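You operate a simulated robot arm through the tools that you are given. There is no shell and no other tool. Be economical: measure what you need, move in short steps, check, and stop when the job is done.

Carry out the task below with a simulated robot arm. There is one attempt and no reset: what you move stays moved.

TASK
Put the 6 mm carton from the top of the bench on the plate there and the 12 mm carton on the white job card.
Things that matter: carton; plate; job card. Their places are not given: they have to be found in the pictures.

It is judged by the outcome, as a careful person would: the job done as asked, and still so three seconds after it is handed in. It fails if anything else is knocked over, pushed out of place, dropped, spilled or broken.

THE ROBOT
A 7-joint arm with a two-finger parallel gripper, fixed in place. Base frame: the origin is at the foot of the arm, x ahead of it, y to its left, z up; the work surface is at about z = 0. Lengths are in m, angles in degrees, forces in N, time in s.
With the tool pointing down near the work surface it reaches from about 0.24 to 0.62 m from the base axis. Its first joint turns from -66.0 to 66.0 degrees. Payload 2.6 kg.
Tool frame: the origin (TCP) lies between the finger pads and is the grasp point; the fingertips stand 0.03 m ahead of it; z points along the fingers, y is the line along which they close. The gripper opens to 0.094 m. The fingers are 0.028 m wide and 0.01 m thick; the gripper's body (0.05 by 0.096 m) begins 0.055 m behind the TCP.
Orientation is told as [roll, pitch, yaw] about the base's x, y, z axes, in that order, counted from this pose: with the fingers straight down and closing along the base's y, the tool's x points along the base's -x, its y along +y and its z along -z.

THE INTERFACE
- The arm moves only by the tool servo_tool. Its argument "deltas" is a list of rows, each a list of 7 numbers: the closure in counts, from 0 (fully open) to 255 (shut), then the shift along the base's x, y, z in m, then the turn, a rotation vector about the base's x, y, z in degrees. In form: [[fingers, dx, dy, dz, rx, ry, rz], ...]. A call has 1 to 10 rows; each row shifts and turns the commanded pose from where the row before left it. A row lasts 0.2 s, in which the tool goes at most 0.05 m and 8.6 degrees; a call with a longer step from one row to the next is refused whole, and so is a gripper value outside its range. A pose out of reach is approached as far as the arm can. The call stops where the force on the tool passes 40 N (or 10 N more than at its start, if that is more) or the arm is blocked; 0.2 s more then pass. The fingers move at their own pace (about 0.072 m/s each) and stop on an object; they squeeze with about 33 N. The grip force told is the motor's: it shows also when the fingers shut on nothing. Time passes only in rows, and 0.2 s behind the last, so rows that do not move let the fingers close. It gives the time, the measured TCP pose, the force on the tool (base axes), the opening and the grip force at its end, in the units of the frame above (readings bear some noise).
- Cameras (640 x 400 px; columns grow to the right, rows downward): "scene" is fixed at [0.0404, 0.4472, 0.5459]; the picture's right is [-0.64, -0.77, 0.00], its down [-0.56, 0.46, -0.68] and it looks along [0.53, -0.43, -0.73] (base axes); focal length 319 px, centre (320, 200). "wrist" rides on the gripper at [-0.037, 0, -0.058] in the tool frame; the picture's right is [0.00, -1.00, 0.00], its down [0.97, 0.00, -0.24] and it looks along [0.24, 0.00, 0.97] (tool axes); focal length 218 px, centre (320, 200).
- grab_frame(camera): a new picture of that camera. No time passes.
- measure_at(camera, pixels): there is no depth. For up to 12 entries [column, row, z] of the newest picture of that camera ("zoom" is the newest enlarged one), the place [x, y] in the base frame at which the ray of that pixel passes the height z, good to about 0.003 m. No time passes.
- inspect(camera, box): a new picture of the part [left, top, right, bottom] of that camera's present view, enlarged. No time passes.
- sign_off(): hands the job in; it is judged then, once.

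Work in short steps. Measure before you move; look again where a grasp or a placing could have gone wrong, and mend it. You have 60 turns and 26 pictures in all, those below and enlarged ones among them. Open the gripper and draw the arm clear of the work before you hand the job in, unless the task says otherwise; then end with one line.

The tools are called as name(argument=value, ...) on one line, values as JSON. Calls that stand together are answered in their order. servo_tool: Moves the arm, as the interface text tells. Its arguments: {"type":"object","properties":{"deltas":{"type":"array","items":{"type":"array","items":{"type":"number"}}}},"required":["deltas"]} The other tools are called the same way: grab_frame (camera) takes a picture; measure_at (camera, pixels) gives the place at which the rays of pixels pass given heights; inspect (camera, box) takes an enlarged picture of a part of a camera's view; sign_off () hands the job in.

At the start:

```text
time: 0.0
tool_pos: [0.3649, 0.1562, 0.2612]
orientation: [0.1, 0.1, 0.0]
wrist_force: [-0.7, 0.0, -0.1]
width: 0.094
grip_force: 0.0
```

scene: 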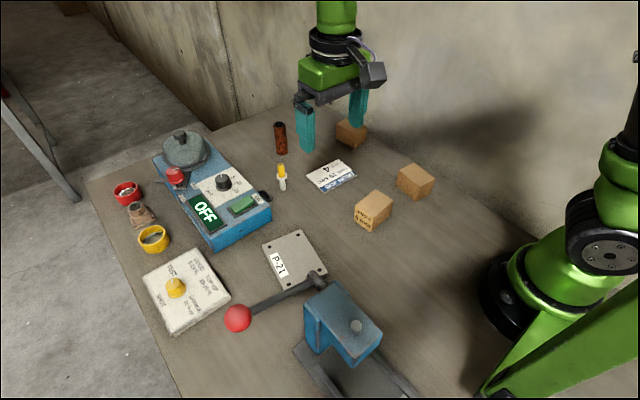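
wrist: 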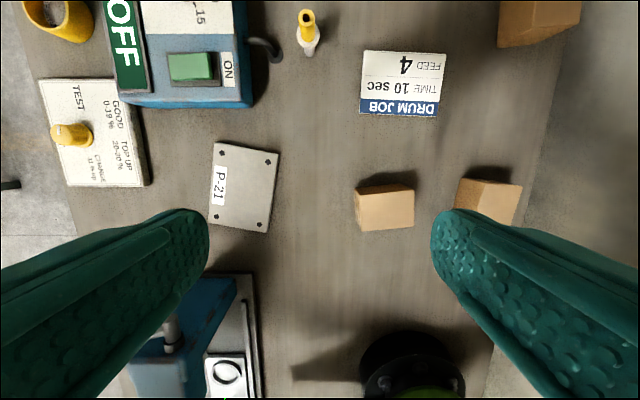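

Three cartons show in the scene picture, near (351,132), (415,181) and (373,210). I enlarge them to read the labels.

inspect(camera="scene", box=[300, 110, 450, 240])

inspect(camera="wrist", box=[340, 0, 600, 240])

```text
3.08 times, centred on (375, 175) of scene
```

zoom: 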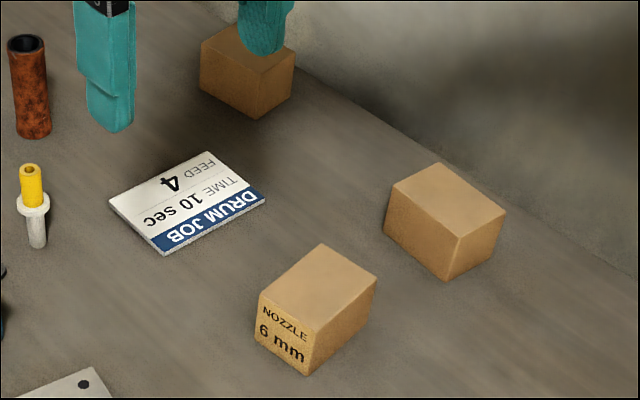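

```text
1.67 times, centred on (470, 120) of wrist
```

zoom: 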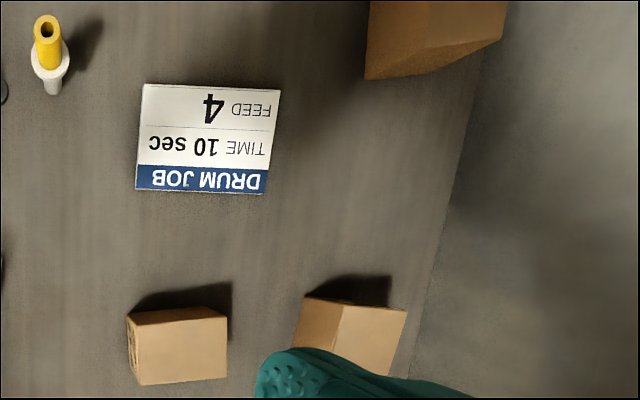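

The carton at (373,210) is labelled 6 mm; the other two hide their labels. I measure the places of all the items.

measure_at(camera="scene", pixels=[[373, 210, 0.03], [415, 181, 0.03], [351, 132, 0.03], [331, 176, 0.0], [295, 260, 0.0], [374, 231, 0.0], [405, 199, 0.0], [360, 148, 0.0], [282, 176, 0.0], [281, 140, 0.03]])

measure_at(camera="wrist", pixels=[[365, 52, 0], [446, 55, 0], [437, 116, 0], [361, 113, 0], [218, 141, 0], [280, 152, 0], [270, 232, 0], [208, 223, 0], [360, 231, 0.045], [414, 228, 0.045], [357, 193, 0.045], [413, 186, 0.045]])

```text
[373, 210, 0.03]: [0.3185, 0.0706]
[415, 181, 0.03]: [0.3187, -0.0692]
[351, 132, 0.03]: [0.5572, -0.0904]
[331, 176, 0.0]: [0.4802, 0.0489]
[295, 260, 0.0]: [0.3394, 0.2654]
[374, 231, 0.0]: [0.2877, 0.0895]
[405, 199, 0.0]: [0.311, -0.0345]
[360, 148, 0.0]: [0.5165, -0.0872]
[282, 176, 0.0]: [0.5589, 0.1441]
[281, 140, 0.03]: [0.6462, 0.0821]
```

```text
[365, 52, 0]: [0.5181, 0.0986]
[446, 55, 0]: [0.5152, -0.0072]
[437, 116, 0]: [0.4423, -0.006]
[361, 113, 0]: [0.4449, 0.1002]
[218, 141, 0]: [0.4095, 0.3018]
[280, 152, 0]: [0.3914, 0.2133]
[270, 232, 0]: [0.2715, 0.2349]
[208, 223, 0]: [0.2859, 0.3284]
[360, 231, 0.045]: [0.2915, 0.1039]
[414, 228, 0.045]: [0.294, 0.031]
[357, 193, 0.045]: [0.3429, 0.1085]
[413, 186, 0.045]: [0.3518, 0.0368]
```

Before I move I check where the wall line behind the cartons runs.

measure_at(camera="scene", pixels=[[440, 176, 0], [480, 210, 0], [520, 245, 0], [400, 152, 0], [295, 105, 0]])

measure_at(camera="wrist", pixels=[[575, 50, 0], [545, 100, 0], [520, 220, 0], [490, 370, 0], [540, 42, 0], [500, 47, 0]])

servo_tool(deltas=[[0, 0.03, -0.035, 0, 0, 0, 0], [0, 0.03, -0.035, 0, 0, 0, 0], [0, 0.03, -0.035, 0, 0, 0, 0], [0, 0.03, -0.035, 0, 0, 0, 0]])

grab_frame(camera="wrist")

```text
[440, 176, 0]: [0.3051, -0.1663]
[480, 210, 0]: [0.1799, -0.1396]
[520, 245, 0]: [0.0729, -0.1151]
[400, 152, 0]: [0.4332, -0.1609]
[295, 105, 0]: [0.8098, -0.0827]
```

```text
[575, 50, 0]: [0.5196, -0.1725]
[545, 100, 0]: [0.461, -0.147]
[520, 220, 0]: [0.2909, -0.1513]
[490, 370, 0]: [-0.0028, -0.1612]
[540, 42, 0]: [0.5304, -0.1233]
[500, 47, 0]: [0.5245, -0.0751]
```

```text
time: 1.0
tool_pos: [0.4869, 0.0154, 0.2601]
orientation: [0.0, 0.0, 0.0]
wrist_force: [0.7, -0.2, -0.1]
width: 0.094
grip_force: 0.0
```

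```text
21 pictures are left
```

wrist: 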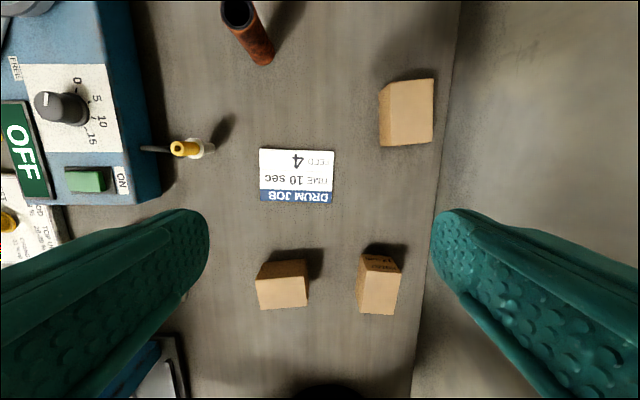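

The middle carton at (380,285) has print on its +x face, at (380,263). I enlarge that, and the rest too.

inspect(camera="wrist", box=[340, 235, 430, 325])

measure_at(camera="wrist", pixels=[[442, 150, 0], [425, 270, 0], [412, 390, 0], [260, 149, 0], [335, 151, 0], [331, 204, 0], [259, 202, 0], [191, 148, 0.02]])

```text
4.44 times, centred on (385, 280) of wrist
```

zoom: 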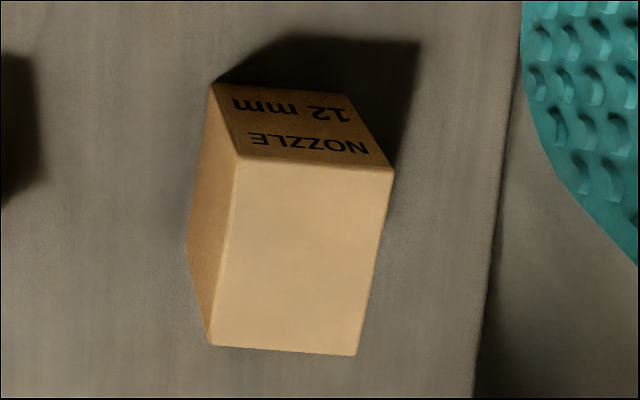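

```text
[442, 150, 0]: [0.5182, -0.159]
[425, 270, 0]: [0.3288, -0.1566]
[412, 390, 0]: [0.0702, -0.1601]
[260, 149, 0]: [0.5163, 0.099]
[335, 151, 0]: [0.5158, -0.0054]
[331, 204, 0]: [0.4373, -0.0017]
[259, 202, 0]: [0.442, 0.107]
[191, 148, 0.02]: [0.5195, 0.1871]
```

B is the 12 mm carton. I measure its corners at several heights to get its size.

measure_at(camera="zoom", pixels=[[210, 84, 0], [348, 96, 0], [187, 245, 0], [237, 157, 0.04], [237, 157, 0.05], [237, 157, 0.06], [393, 168, 0.04], [393, 168, 0.05], [393, 168, 0.06], [357, 355, 0.05], [212, 345, 0.05], [212, 345, 0.06]])

inspect(camera="wrist", box=[240, 235, 330, 325])

```text
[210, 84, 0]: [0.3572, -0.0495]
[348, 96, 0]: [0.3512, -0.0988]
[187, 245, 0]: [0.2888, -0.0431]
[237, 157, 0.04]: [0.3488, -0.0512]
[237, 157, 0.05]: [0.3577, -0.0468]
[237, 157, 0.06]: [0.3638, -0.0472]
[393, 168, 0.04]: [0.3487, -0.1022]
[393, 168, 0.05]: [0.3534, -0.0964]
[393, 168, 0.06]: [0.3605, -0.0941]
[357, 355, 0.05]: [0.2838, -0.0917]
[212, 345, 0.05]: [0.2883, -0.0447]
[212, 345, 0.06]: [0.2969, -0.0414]
```

```text
4.44 times, centred on (285, 280) of wrist
```

zoom: 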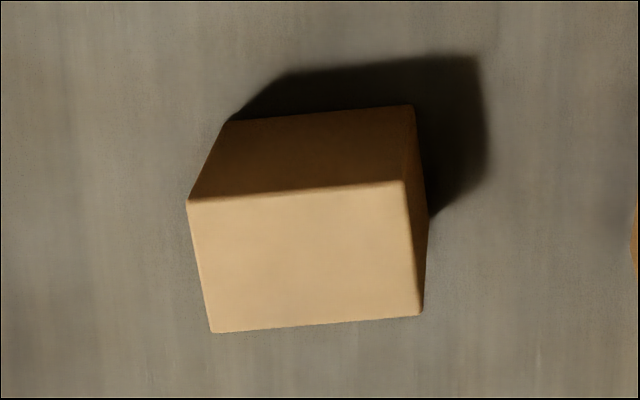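

B: centre (0.321,-0.070), about 0.069 × 0.049 × 0.048 tall, turned about -4°. Now the same measurement for the 6 mm carton's corners.

measure_at(camera="zoom", pixels=[[188, 199, 0.048], [403, 181, 0.048], [422, 313, 0.048], [212, 332, 0.048], [231, 120, 0], [413, 106, 0], [429, 215, 0]])

servo_tool(deltas=[[0, -0.04, -0.02, 0, 0, 0, -2], [0, -0.04, -0.02, 0, 0, 0, -2], [0, -0.04, -0.02, 0, 0, 0, 0], [0, -0.04, -0.02, -0.02, 0, 0, 0], [0, -0.006, -0.005, -0.04, 0, 0, 0], [0, 0, 0, -0.04, 0, 0, 0], [0, 0, 0, 0, 0, 0, 0]])

grab_frame(camera="wrist")

```text
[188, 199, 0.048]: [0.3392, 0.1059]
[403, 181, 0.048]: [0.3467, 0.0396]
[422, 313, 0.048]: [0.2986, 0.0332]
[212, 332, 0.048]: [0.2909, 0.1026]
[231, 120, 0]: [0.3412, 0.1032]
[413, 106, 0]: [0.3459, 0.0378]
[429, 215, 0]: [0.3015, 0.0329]
```

```text
time: 2.6
tool_pos: [0.319, -0.0684, 0.1605]
orientation: [-0.1, 0.0, -4.1]
wrist_force: [-0.3, 0.1, 0.4]
width: 0.0937
grip_force: 0.0
```

```text
18 pictures are left
```

wrist: 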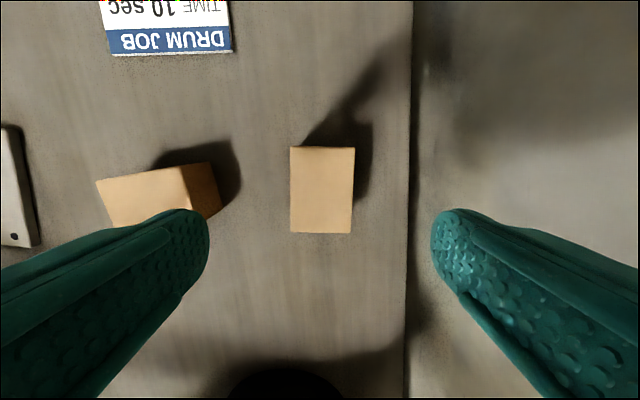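

The carton sits square between the fingers (column 322). I descend to TCP z≈0.036 and close.

servo_tool(deltas=[[0, 0.001, -0.001, -0.04, 0, 0, 0], [0, 0, 0, -0.04, 0, 0, 0], [0, 0, 0, -0.03, 0, 0, 0], [0, 0, 0, -0.0145, 0, 0, 0], [0, 0, 0, 0, 0, 0, 0], [255, 0, 0, 0, 0, 0, 0], [255, 0, 0, 0, 0, 0, 0], [255, 0, 0, 0, 0, 0, 0], [255, 0, 0, 0, 0, 0, 0], [255, 0, 0, 0, 0, 0, 0]])

```text
time: 4.8
tool_pos: [0.3192, -0.0691, 0.0371]
orientation: [-0.1, 0.1, -4.0]
wrist_force: [0.9, -0.3, 0.3]
width: 0.0537
grip_force: 33.4
```

Gripped at 0.0537 m. I lift, carry it to above the card centre (0.479,0.048) and turn it back by 4°.

servo_tool(deltas=[[255, 0, 0, 0.03, 0, 0, 0], [255, 0, 0, 0.04, 0, 0, 0], [255, 0.02, 0.015, 0.02, 0, 0, 0], [255, 0.035, 0.027, 0, 0, 0, 2], [255, 0.035, 0.027, 0, 0, 0, 2], [255, 0.035, 0.027, 0, 0, 0, 0], [255, 0.033, 0.021, 0, 0, 0, 0], [255, 0, 0, 0, 0, 0, 0]])

grab_frame(camera="wrist")

grab_frame(camera="scene")

```text
time: 6.6
tool_pos: [0.4781, 0.0488, 0.1229]
orientation: [0.1, 0.0, -0.1]
wrist_force: [0.6, 0.7, -1.2]
width: 0.0537
grip_force: 32.6
```

```text
17 pictures are left
```

wrist: 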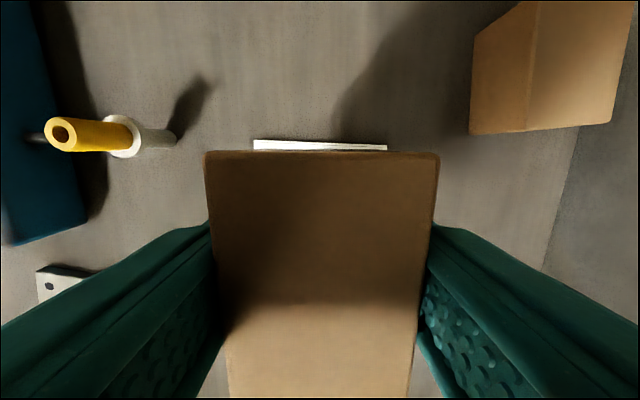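

```text
16 pictures are left
```

scene: 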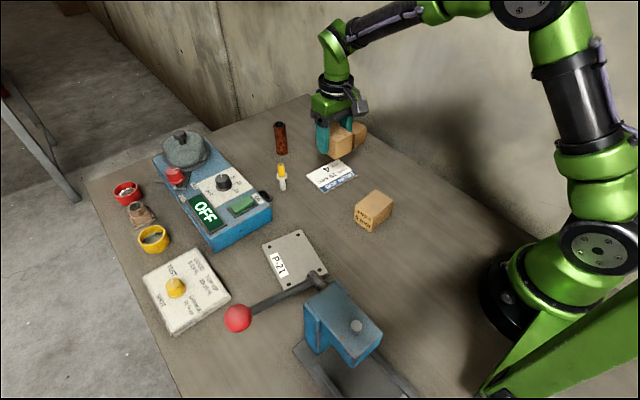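

The card's far edge (columns 254–387) is centred under the carton at 320. I descend to just above the card.

servo_tool(deltas=[[255, -0.001, 0, -0.03, 0, 0, 0], [255, 0, 0, -0.03, 0, 0, 0], [255, 0, 0, -0.015, 0, 0, 0], [255, 0, 0, -0.005, 0, 0, 0], [255, 0, 0, 0, 0, 0, 0]])

inspect(camera="scene", box=[280, 110, 400, 210])

```text
time: 7.8
tool_pos: [0.4767, 0.0488, 0.0466]
orientation: [0.0, 0.0, 0.0]
wrist_force: [0.0, -0.3, -0.1]
width: 0.0539
grip_force: 33.1
```

```text
4.00 times, centred on (340, 160) of scene
```

zoom: 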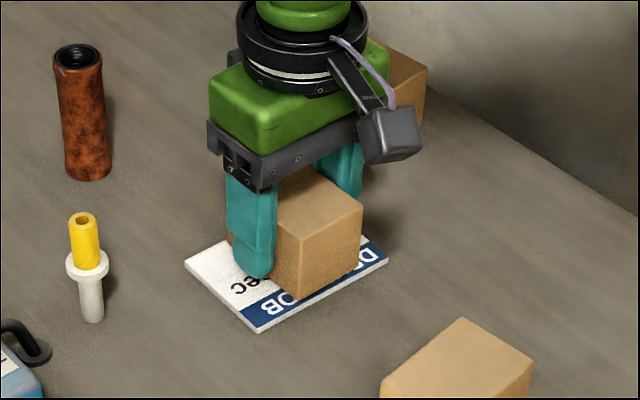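

The carton sits within the card outline. I lower it in small steps until contact shows.

servo_tool(deltas=[[255, 0, 0, -0.003, 0, 0, 0], [255, 0, 0, -0.0015, 0, 0, 0], [255, 0, 0, 0, 0, 0, 0]])

```text
time: 8.6
tool_pos: [0.477, 0.0484, 0.0431]
orientation: [-0.1, 0.1, -0.1]
wrist_force: [-0.8, -0.3, 2.9]
width: 0.054
grip_force: 33.2
```

servo_tool(deltas=[[255, 0, 0, -0.001, 0, 0, 0], [255, 0, 0, 0, 0, 0, 0]])

```text
time: 9.2
tool_pos: [0.477, 0.0462, 0.0428]
orientation: [0.0, -0.1, -0.1]
wrist_force: [-3.8, -0.6, 14.7]
width: 0.0539
grip_force: 33.1
```

Contact is clear (14.7 N). I ease up 1 mm, open and rise.

servo_tool(deltas=[[255, 0, 0, 0.001, 0, 0, 0], [0, 0, 0, 0, 0, 0, 0], [0, 0, 0, 0, 0, 0, 0], [0, 0, 0, 0, 0, 0, 0], [0, 0, 0, 0.03, 0, 0, 0], [0, 0, 0, 0.04, 0, 0, 0], [0, 0, 0, 0.04, 0, 0, 0], [0, 0, 0, 0, 0, 0, 0]])

inspect(camera="scene", box=[240, 110, 400, 310])

```text
time: 11.0
tool_pos: [0.4795, 0.0498, 0.1512]
orientation: [0.1, 0.0, 0.0]
wrist_force: [0.8, -0.4, 0.3]
width: 0.094
grip_force: 0.1
```

```text
2.00 times, centred on (320, 210) of scene
```

zoom: 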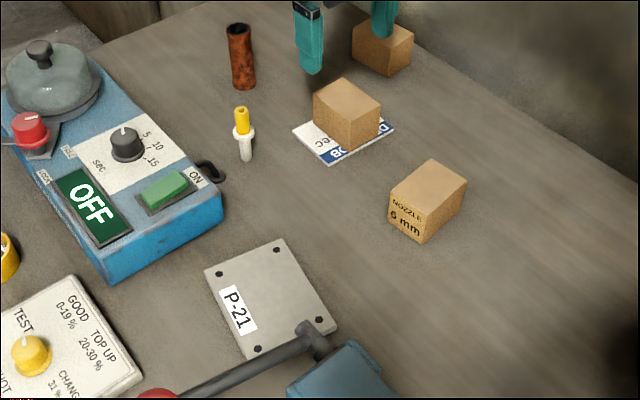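

The 12 mm carton rests well on the card. Now I look at the plate and the lever over it from above before I pick up the 6 mm carton.

servo_tool(deltas=[[0, 0, 0, 0.04, 0, 0, 0], [0, 0, 0, 0.04, 0, 0, 0], [0, -0.02, 0.03, 0.03, 0, 0, 0], [0, -0.025, 0.04, 0, 0, 0, 0], [0, -0.025, 0.04, 0, 0, 0, 0], [0, -0.025, 0.04, 0, 0, 0, 0], [0, -0.02, 0.04, 0, 0, 0, 0], [0, 0, 0, 0, 0, 0, 0]])

grab_frame(camera="wrist")

inspect(camera="scene", box=[210, 220, 410, 400])

```text
time: 12.8
tool_pos: [0.3621, 0.2374, 0.2634]
orientation: [0.0, 0.0, 0.0]
wrist_force: [0.5, 0.9, -0.2]
width: 0.094
grip_force: 0.0
```

```text
13 pictures are left
```

wrist: 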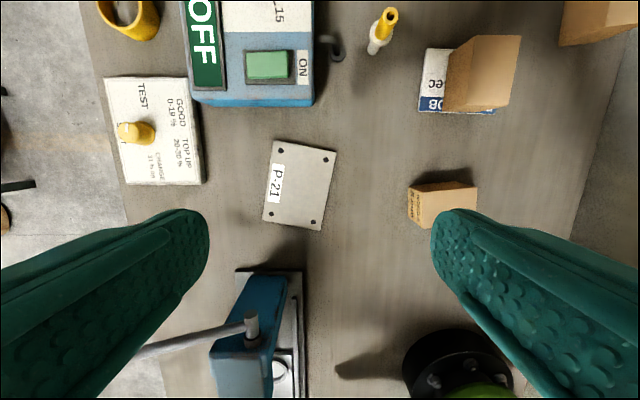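

```text
2.22 times, centred on (310, 310) of scene
```

zoom: 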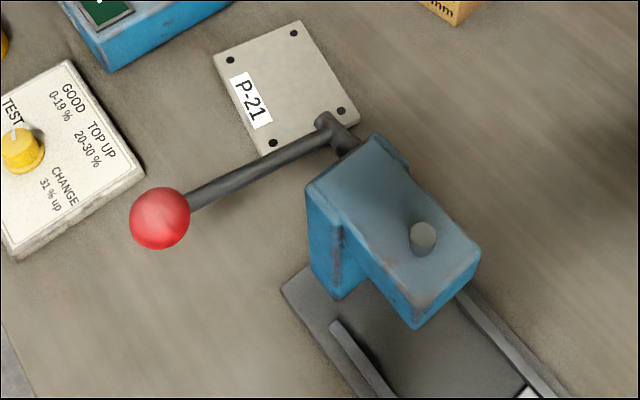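

measure_at(camera="wrist", pixels=[[276, 140, 0.004], [337, 152, 0.004], [320, 231, 0.004], [263, 220, 0.004], [237, 268, 0.0], [250, 320, 0.1], [250, 320, 0.15], [313, 105, 0.0], [203, 184, 0.01], [408, 184, 0.048], [478, 184, 0.048], [420, 229, 0.048]])

```text
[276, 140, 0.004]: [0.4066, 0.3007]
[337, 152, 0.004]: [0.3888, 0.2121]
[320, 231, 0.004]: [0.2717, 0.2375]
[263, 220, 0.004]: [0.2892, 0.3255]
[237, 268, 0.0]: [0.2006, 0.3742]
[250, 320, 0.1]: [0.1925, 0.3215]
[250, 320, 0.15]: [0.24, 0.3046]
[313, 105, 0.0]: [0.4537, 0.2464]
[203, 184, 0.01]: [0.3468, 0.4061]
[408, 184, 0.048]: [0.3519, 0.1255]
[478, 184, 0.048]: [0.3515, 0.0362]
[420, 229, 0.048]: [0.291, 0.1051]
```

Plate centre is (0.339,0.269), turned about -11.5°, and the lever is at x<0.24, clear. Now I go over the 6 mm carton (0.319,0.070) with yaw +6.5.

servo_tool(deltas=[[0, -0.011, -0.042, 0, 0, 0, 3], [0, -0.011, -0.042, 0, 0, 0, 3.5], [0, -0.011, -0.042, 0, 0, 0, 0], [0, -0.011, -0.042, -0.02, 0, 0, 0], [0, 0, 0, -0.04, 0, 0, 0], [0, 0, 0, -0.04, 0, 0, 0], [0, 0, 0, 0, 0, 0, 0]])

grab_frame(camera="wrist")

```text
time: 14.4
tool_pos: [0.3181, 0.0678, 0.1612]
orientation: [0.0, 0.0, 6.5]
wrist_force: [0.6, 0.0, 0.8]
width: 0.094
grip_force: 0.1
```

```text
11 pictures are left
```

wrist: 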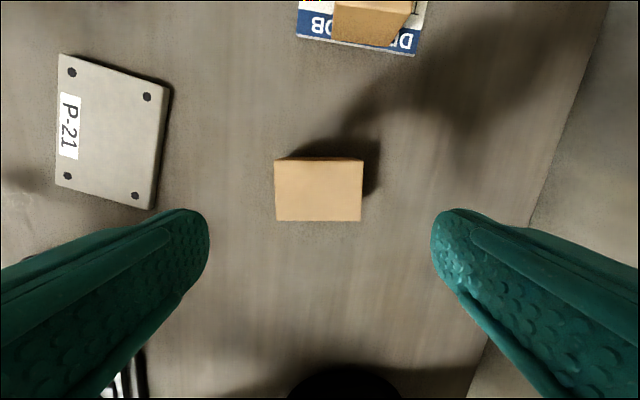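

Carton is centred (column 318) and square. Descend and close.

servo_tool(deltas=[[0, 0.001, 0.001, -0.04, 0, 0, 0], [0, 0, 0, -0.04, 0, 0, 0], [0, 0, 0, -0.03, 0, 0, 0], [0, 0, 0, -0.0145, 0, 0, 0], [0, 0, 0, 0, 0, 0, 0], [255, 0, 0, 0, 0, 0, 0], [255, 0, 0, 0, 0, 0, 0], [255, 0, 0, 0, 0, 0, 0], [255, 0, 0, 0, 0, 0, 0]])

```text
time: 16.4
tool_pos: [0.3188, 0.0708, 0.0361]
orientation: [0.0, -0.1, 6.5]
wrist_force: [-0.1, 0.6, 0.8]
width: 0.0736
grip_force: 33.1
```

Gripped at 0.0736 m. I lift, then carry to above the plate (0.350,0.2665), turning by -18°.

servo_tool(deltas=[[255, 0, 0, 0.03, 0, 0, 0], [255, 0, 0, 0.04, 0, 0, 0], [255, 0.004, 0.026, 0.02, 0, 0, -3], [255, 0.007, 0.042, 0, 0, 0, -5], [255, 0.007, 0.042, 0, 0, 0, -5], [255, 0.007, 0.042, 0, 0, 0, -5], [255, 0.006, 0.043, 0, 0, 0, 0], [255, 0, 0, -0.04, 0, 0, 0], [255, 0, 0, -0.025, 0, 0, 0], [255, 0, 0, 0, 0, 0, 0]])

inspect(camera="scene", box=[220, 170, 380, 330])

grab_frame(camera="wrist")

```text
time: 18.6
tool_pos: [0.3497, 0.2663, 0.0629]
orientation: [0.1, 0.0, -11.5]
wrist_force: [-0.2, -1.0, -1.1]
width: 0.0733
grip_force: 32.8
```

```text
2.50 times, centred on (300, 250) of scene
```

zoom: 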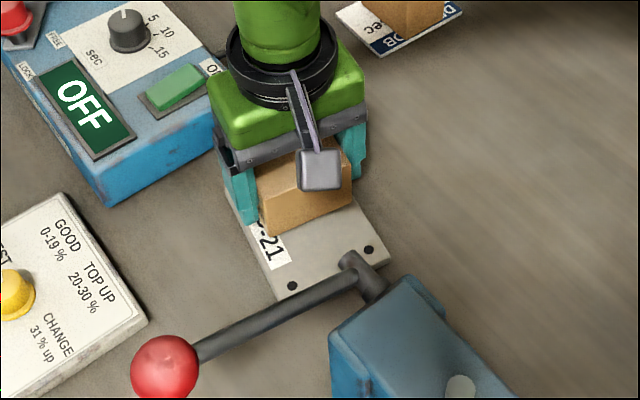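

```text
9 pictures are left
```

wrist: 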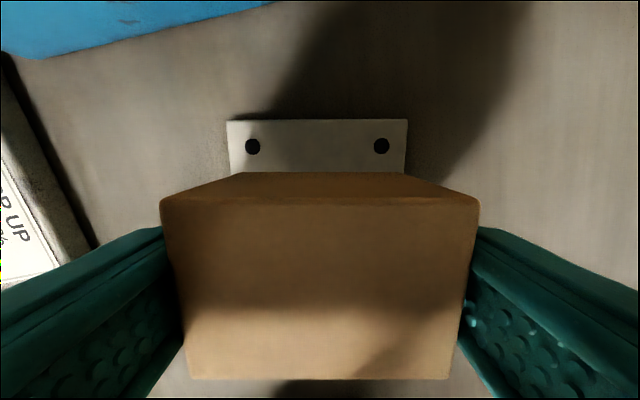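

Square and centred on the plate. I lower in shrinking steps to contact.

servo_tool(deltas=[[255, 0, 0, -0.014, 0, 0, 0], [255, 0, 0, -0.004, 0, 0, 0], [255, 0, 0, 0, 0, 0, 0]])

servo_tool(deltas=[[255, 0, 0, -0.0015, 0, 0, 0], [255, 0, 0, 0, 0, 0, 0]])

```text
time: 19.4
tool_pos: [0.3492, 0.2666, 0.0455]
orientation: [0.1, -0.1, -11.6]
wrist_force: [-6.8, -5.0, 21.7]
width: 0.0737
grip_force: 33.5
```

```text
time: 20.0
tool_pos: [0.3513, 0.2668, 0.0446]
orientation: [0.3, -0.3, -11.5]
wrist_force: [-5.5, -8.5, 34.7]
width: 0.074
grip_force: 33.0
```

It is firmly in contact (34.7 N), so I back off by 2.5 mm, open, wait, and rise.

servo_tool(deltas=[[255, 0, 0, 0.0015, 0, 0, 0], [255, 0, 0, 0.001, 0, 0, 0], [255, 0, 0, 0, 0, 0, 0]])

servo_tool(deltas=[[0, 0, 0, 0, 0, 0, 0], [0, 0, 0, 0, 0, 0, 0], [0, 0, 0, 0, 0, 0, 0], [0, 0, 0, 0.03, 0, 0, 0], [0, 0, 0, 0.04, 0, 0, 0], [0, 0, 0, 0.05, 0, 0, 0], [0, 0, 0, 0.05, 0, 0, 0], [0, 0, 0, 0, 0, 0, 0]])

servo_tool(deltas=[[0, 0.01, -0.04, 0.01, 0, 0, 0], [0, 0.01, -0.04, 0, 0, 0, 0], [0, 0.01, -0.04, 0, 0, 0, 0], [0, 0, 0, 0, 0, 0, 0]])

grab_frame(camera="scene")

grab_frame(camera="wrist")

```text
time: 20.8
tool_pos: [0.3486, 0.2667, 0.0453]
orientation: [-0.1, 0.1, -11.5]
wrist_force: [1.2, 1.7, 5.9]
width: 0.0738
grip_force: 33.4
```

```text
time: 22.6
tool_pos: [0.3503, 0.2658, 0.2177]
orientation: [0.0, 0.0, -11.5]
wrist_force: [-0.3, 0.0, 0.6]
width: 0.094
grip_force: 0.0
```

```text
time: 23.6
tool_pos: [0.3802, 0.1472, 0.2266]
orientation: [0.0, 0.0, -11.5]
wrist_force: [-0.8, -0.5, -0.5]
width: 0.0939
grip_force: 0.2
```

```text
8 pictures are left
```

scene: 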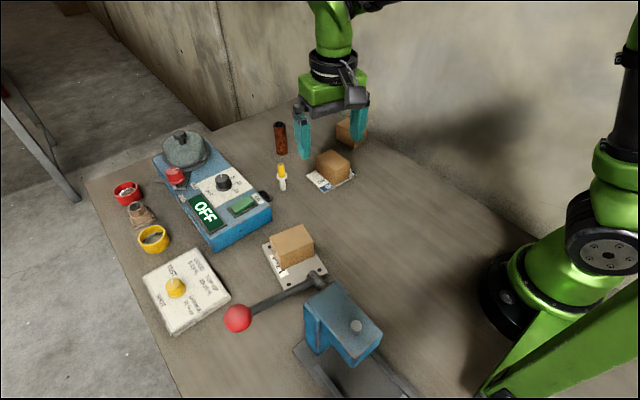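

```text
7 pictures are left
```

wrist: 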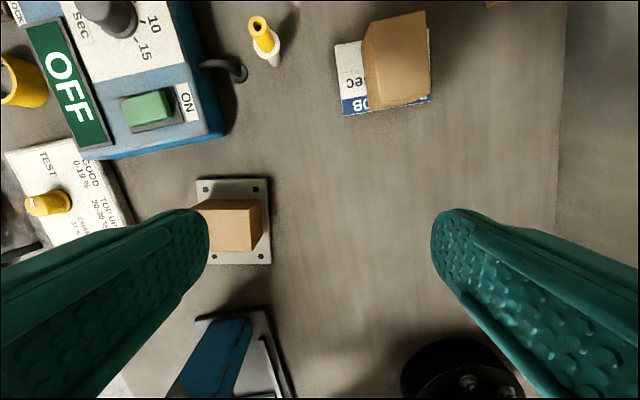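

Both cartons rest squarely, one on the plate and one on the card. The gripper is open and clear, and nothing else has moved, so I hand in.

sign_off()

```text
The job is handed in.
```

The 6 mm carton is on the plate and the 12 mm carton is on the white job card. The gripper is open and the arm is clear, and the last pictures show nothing else moved.
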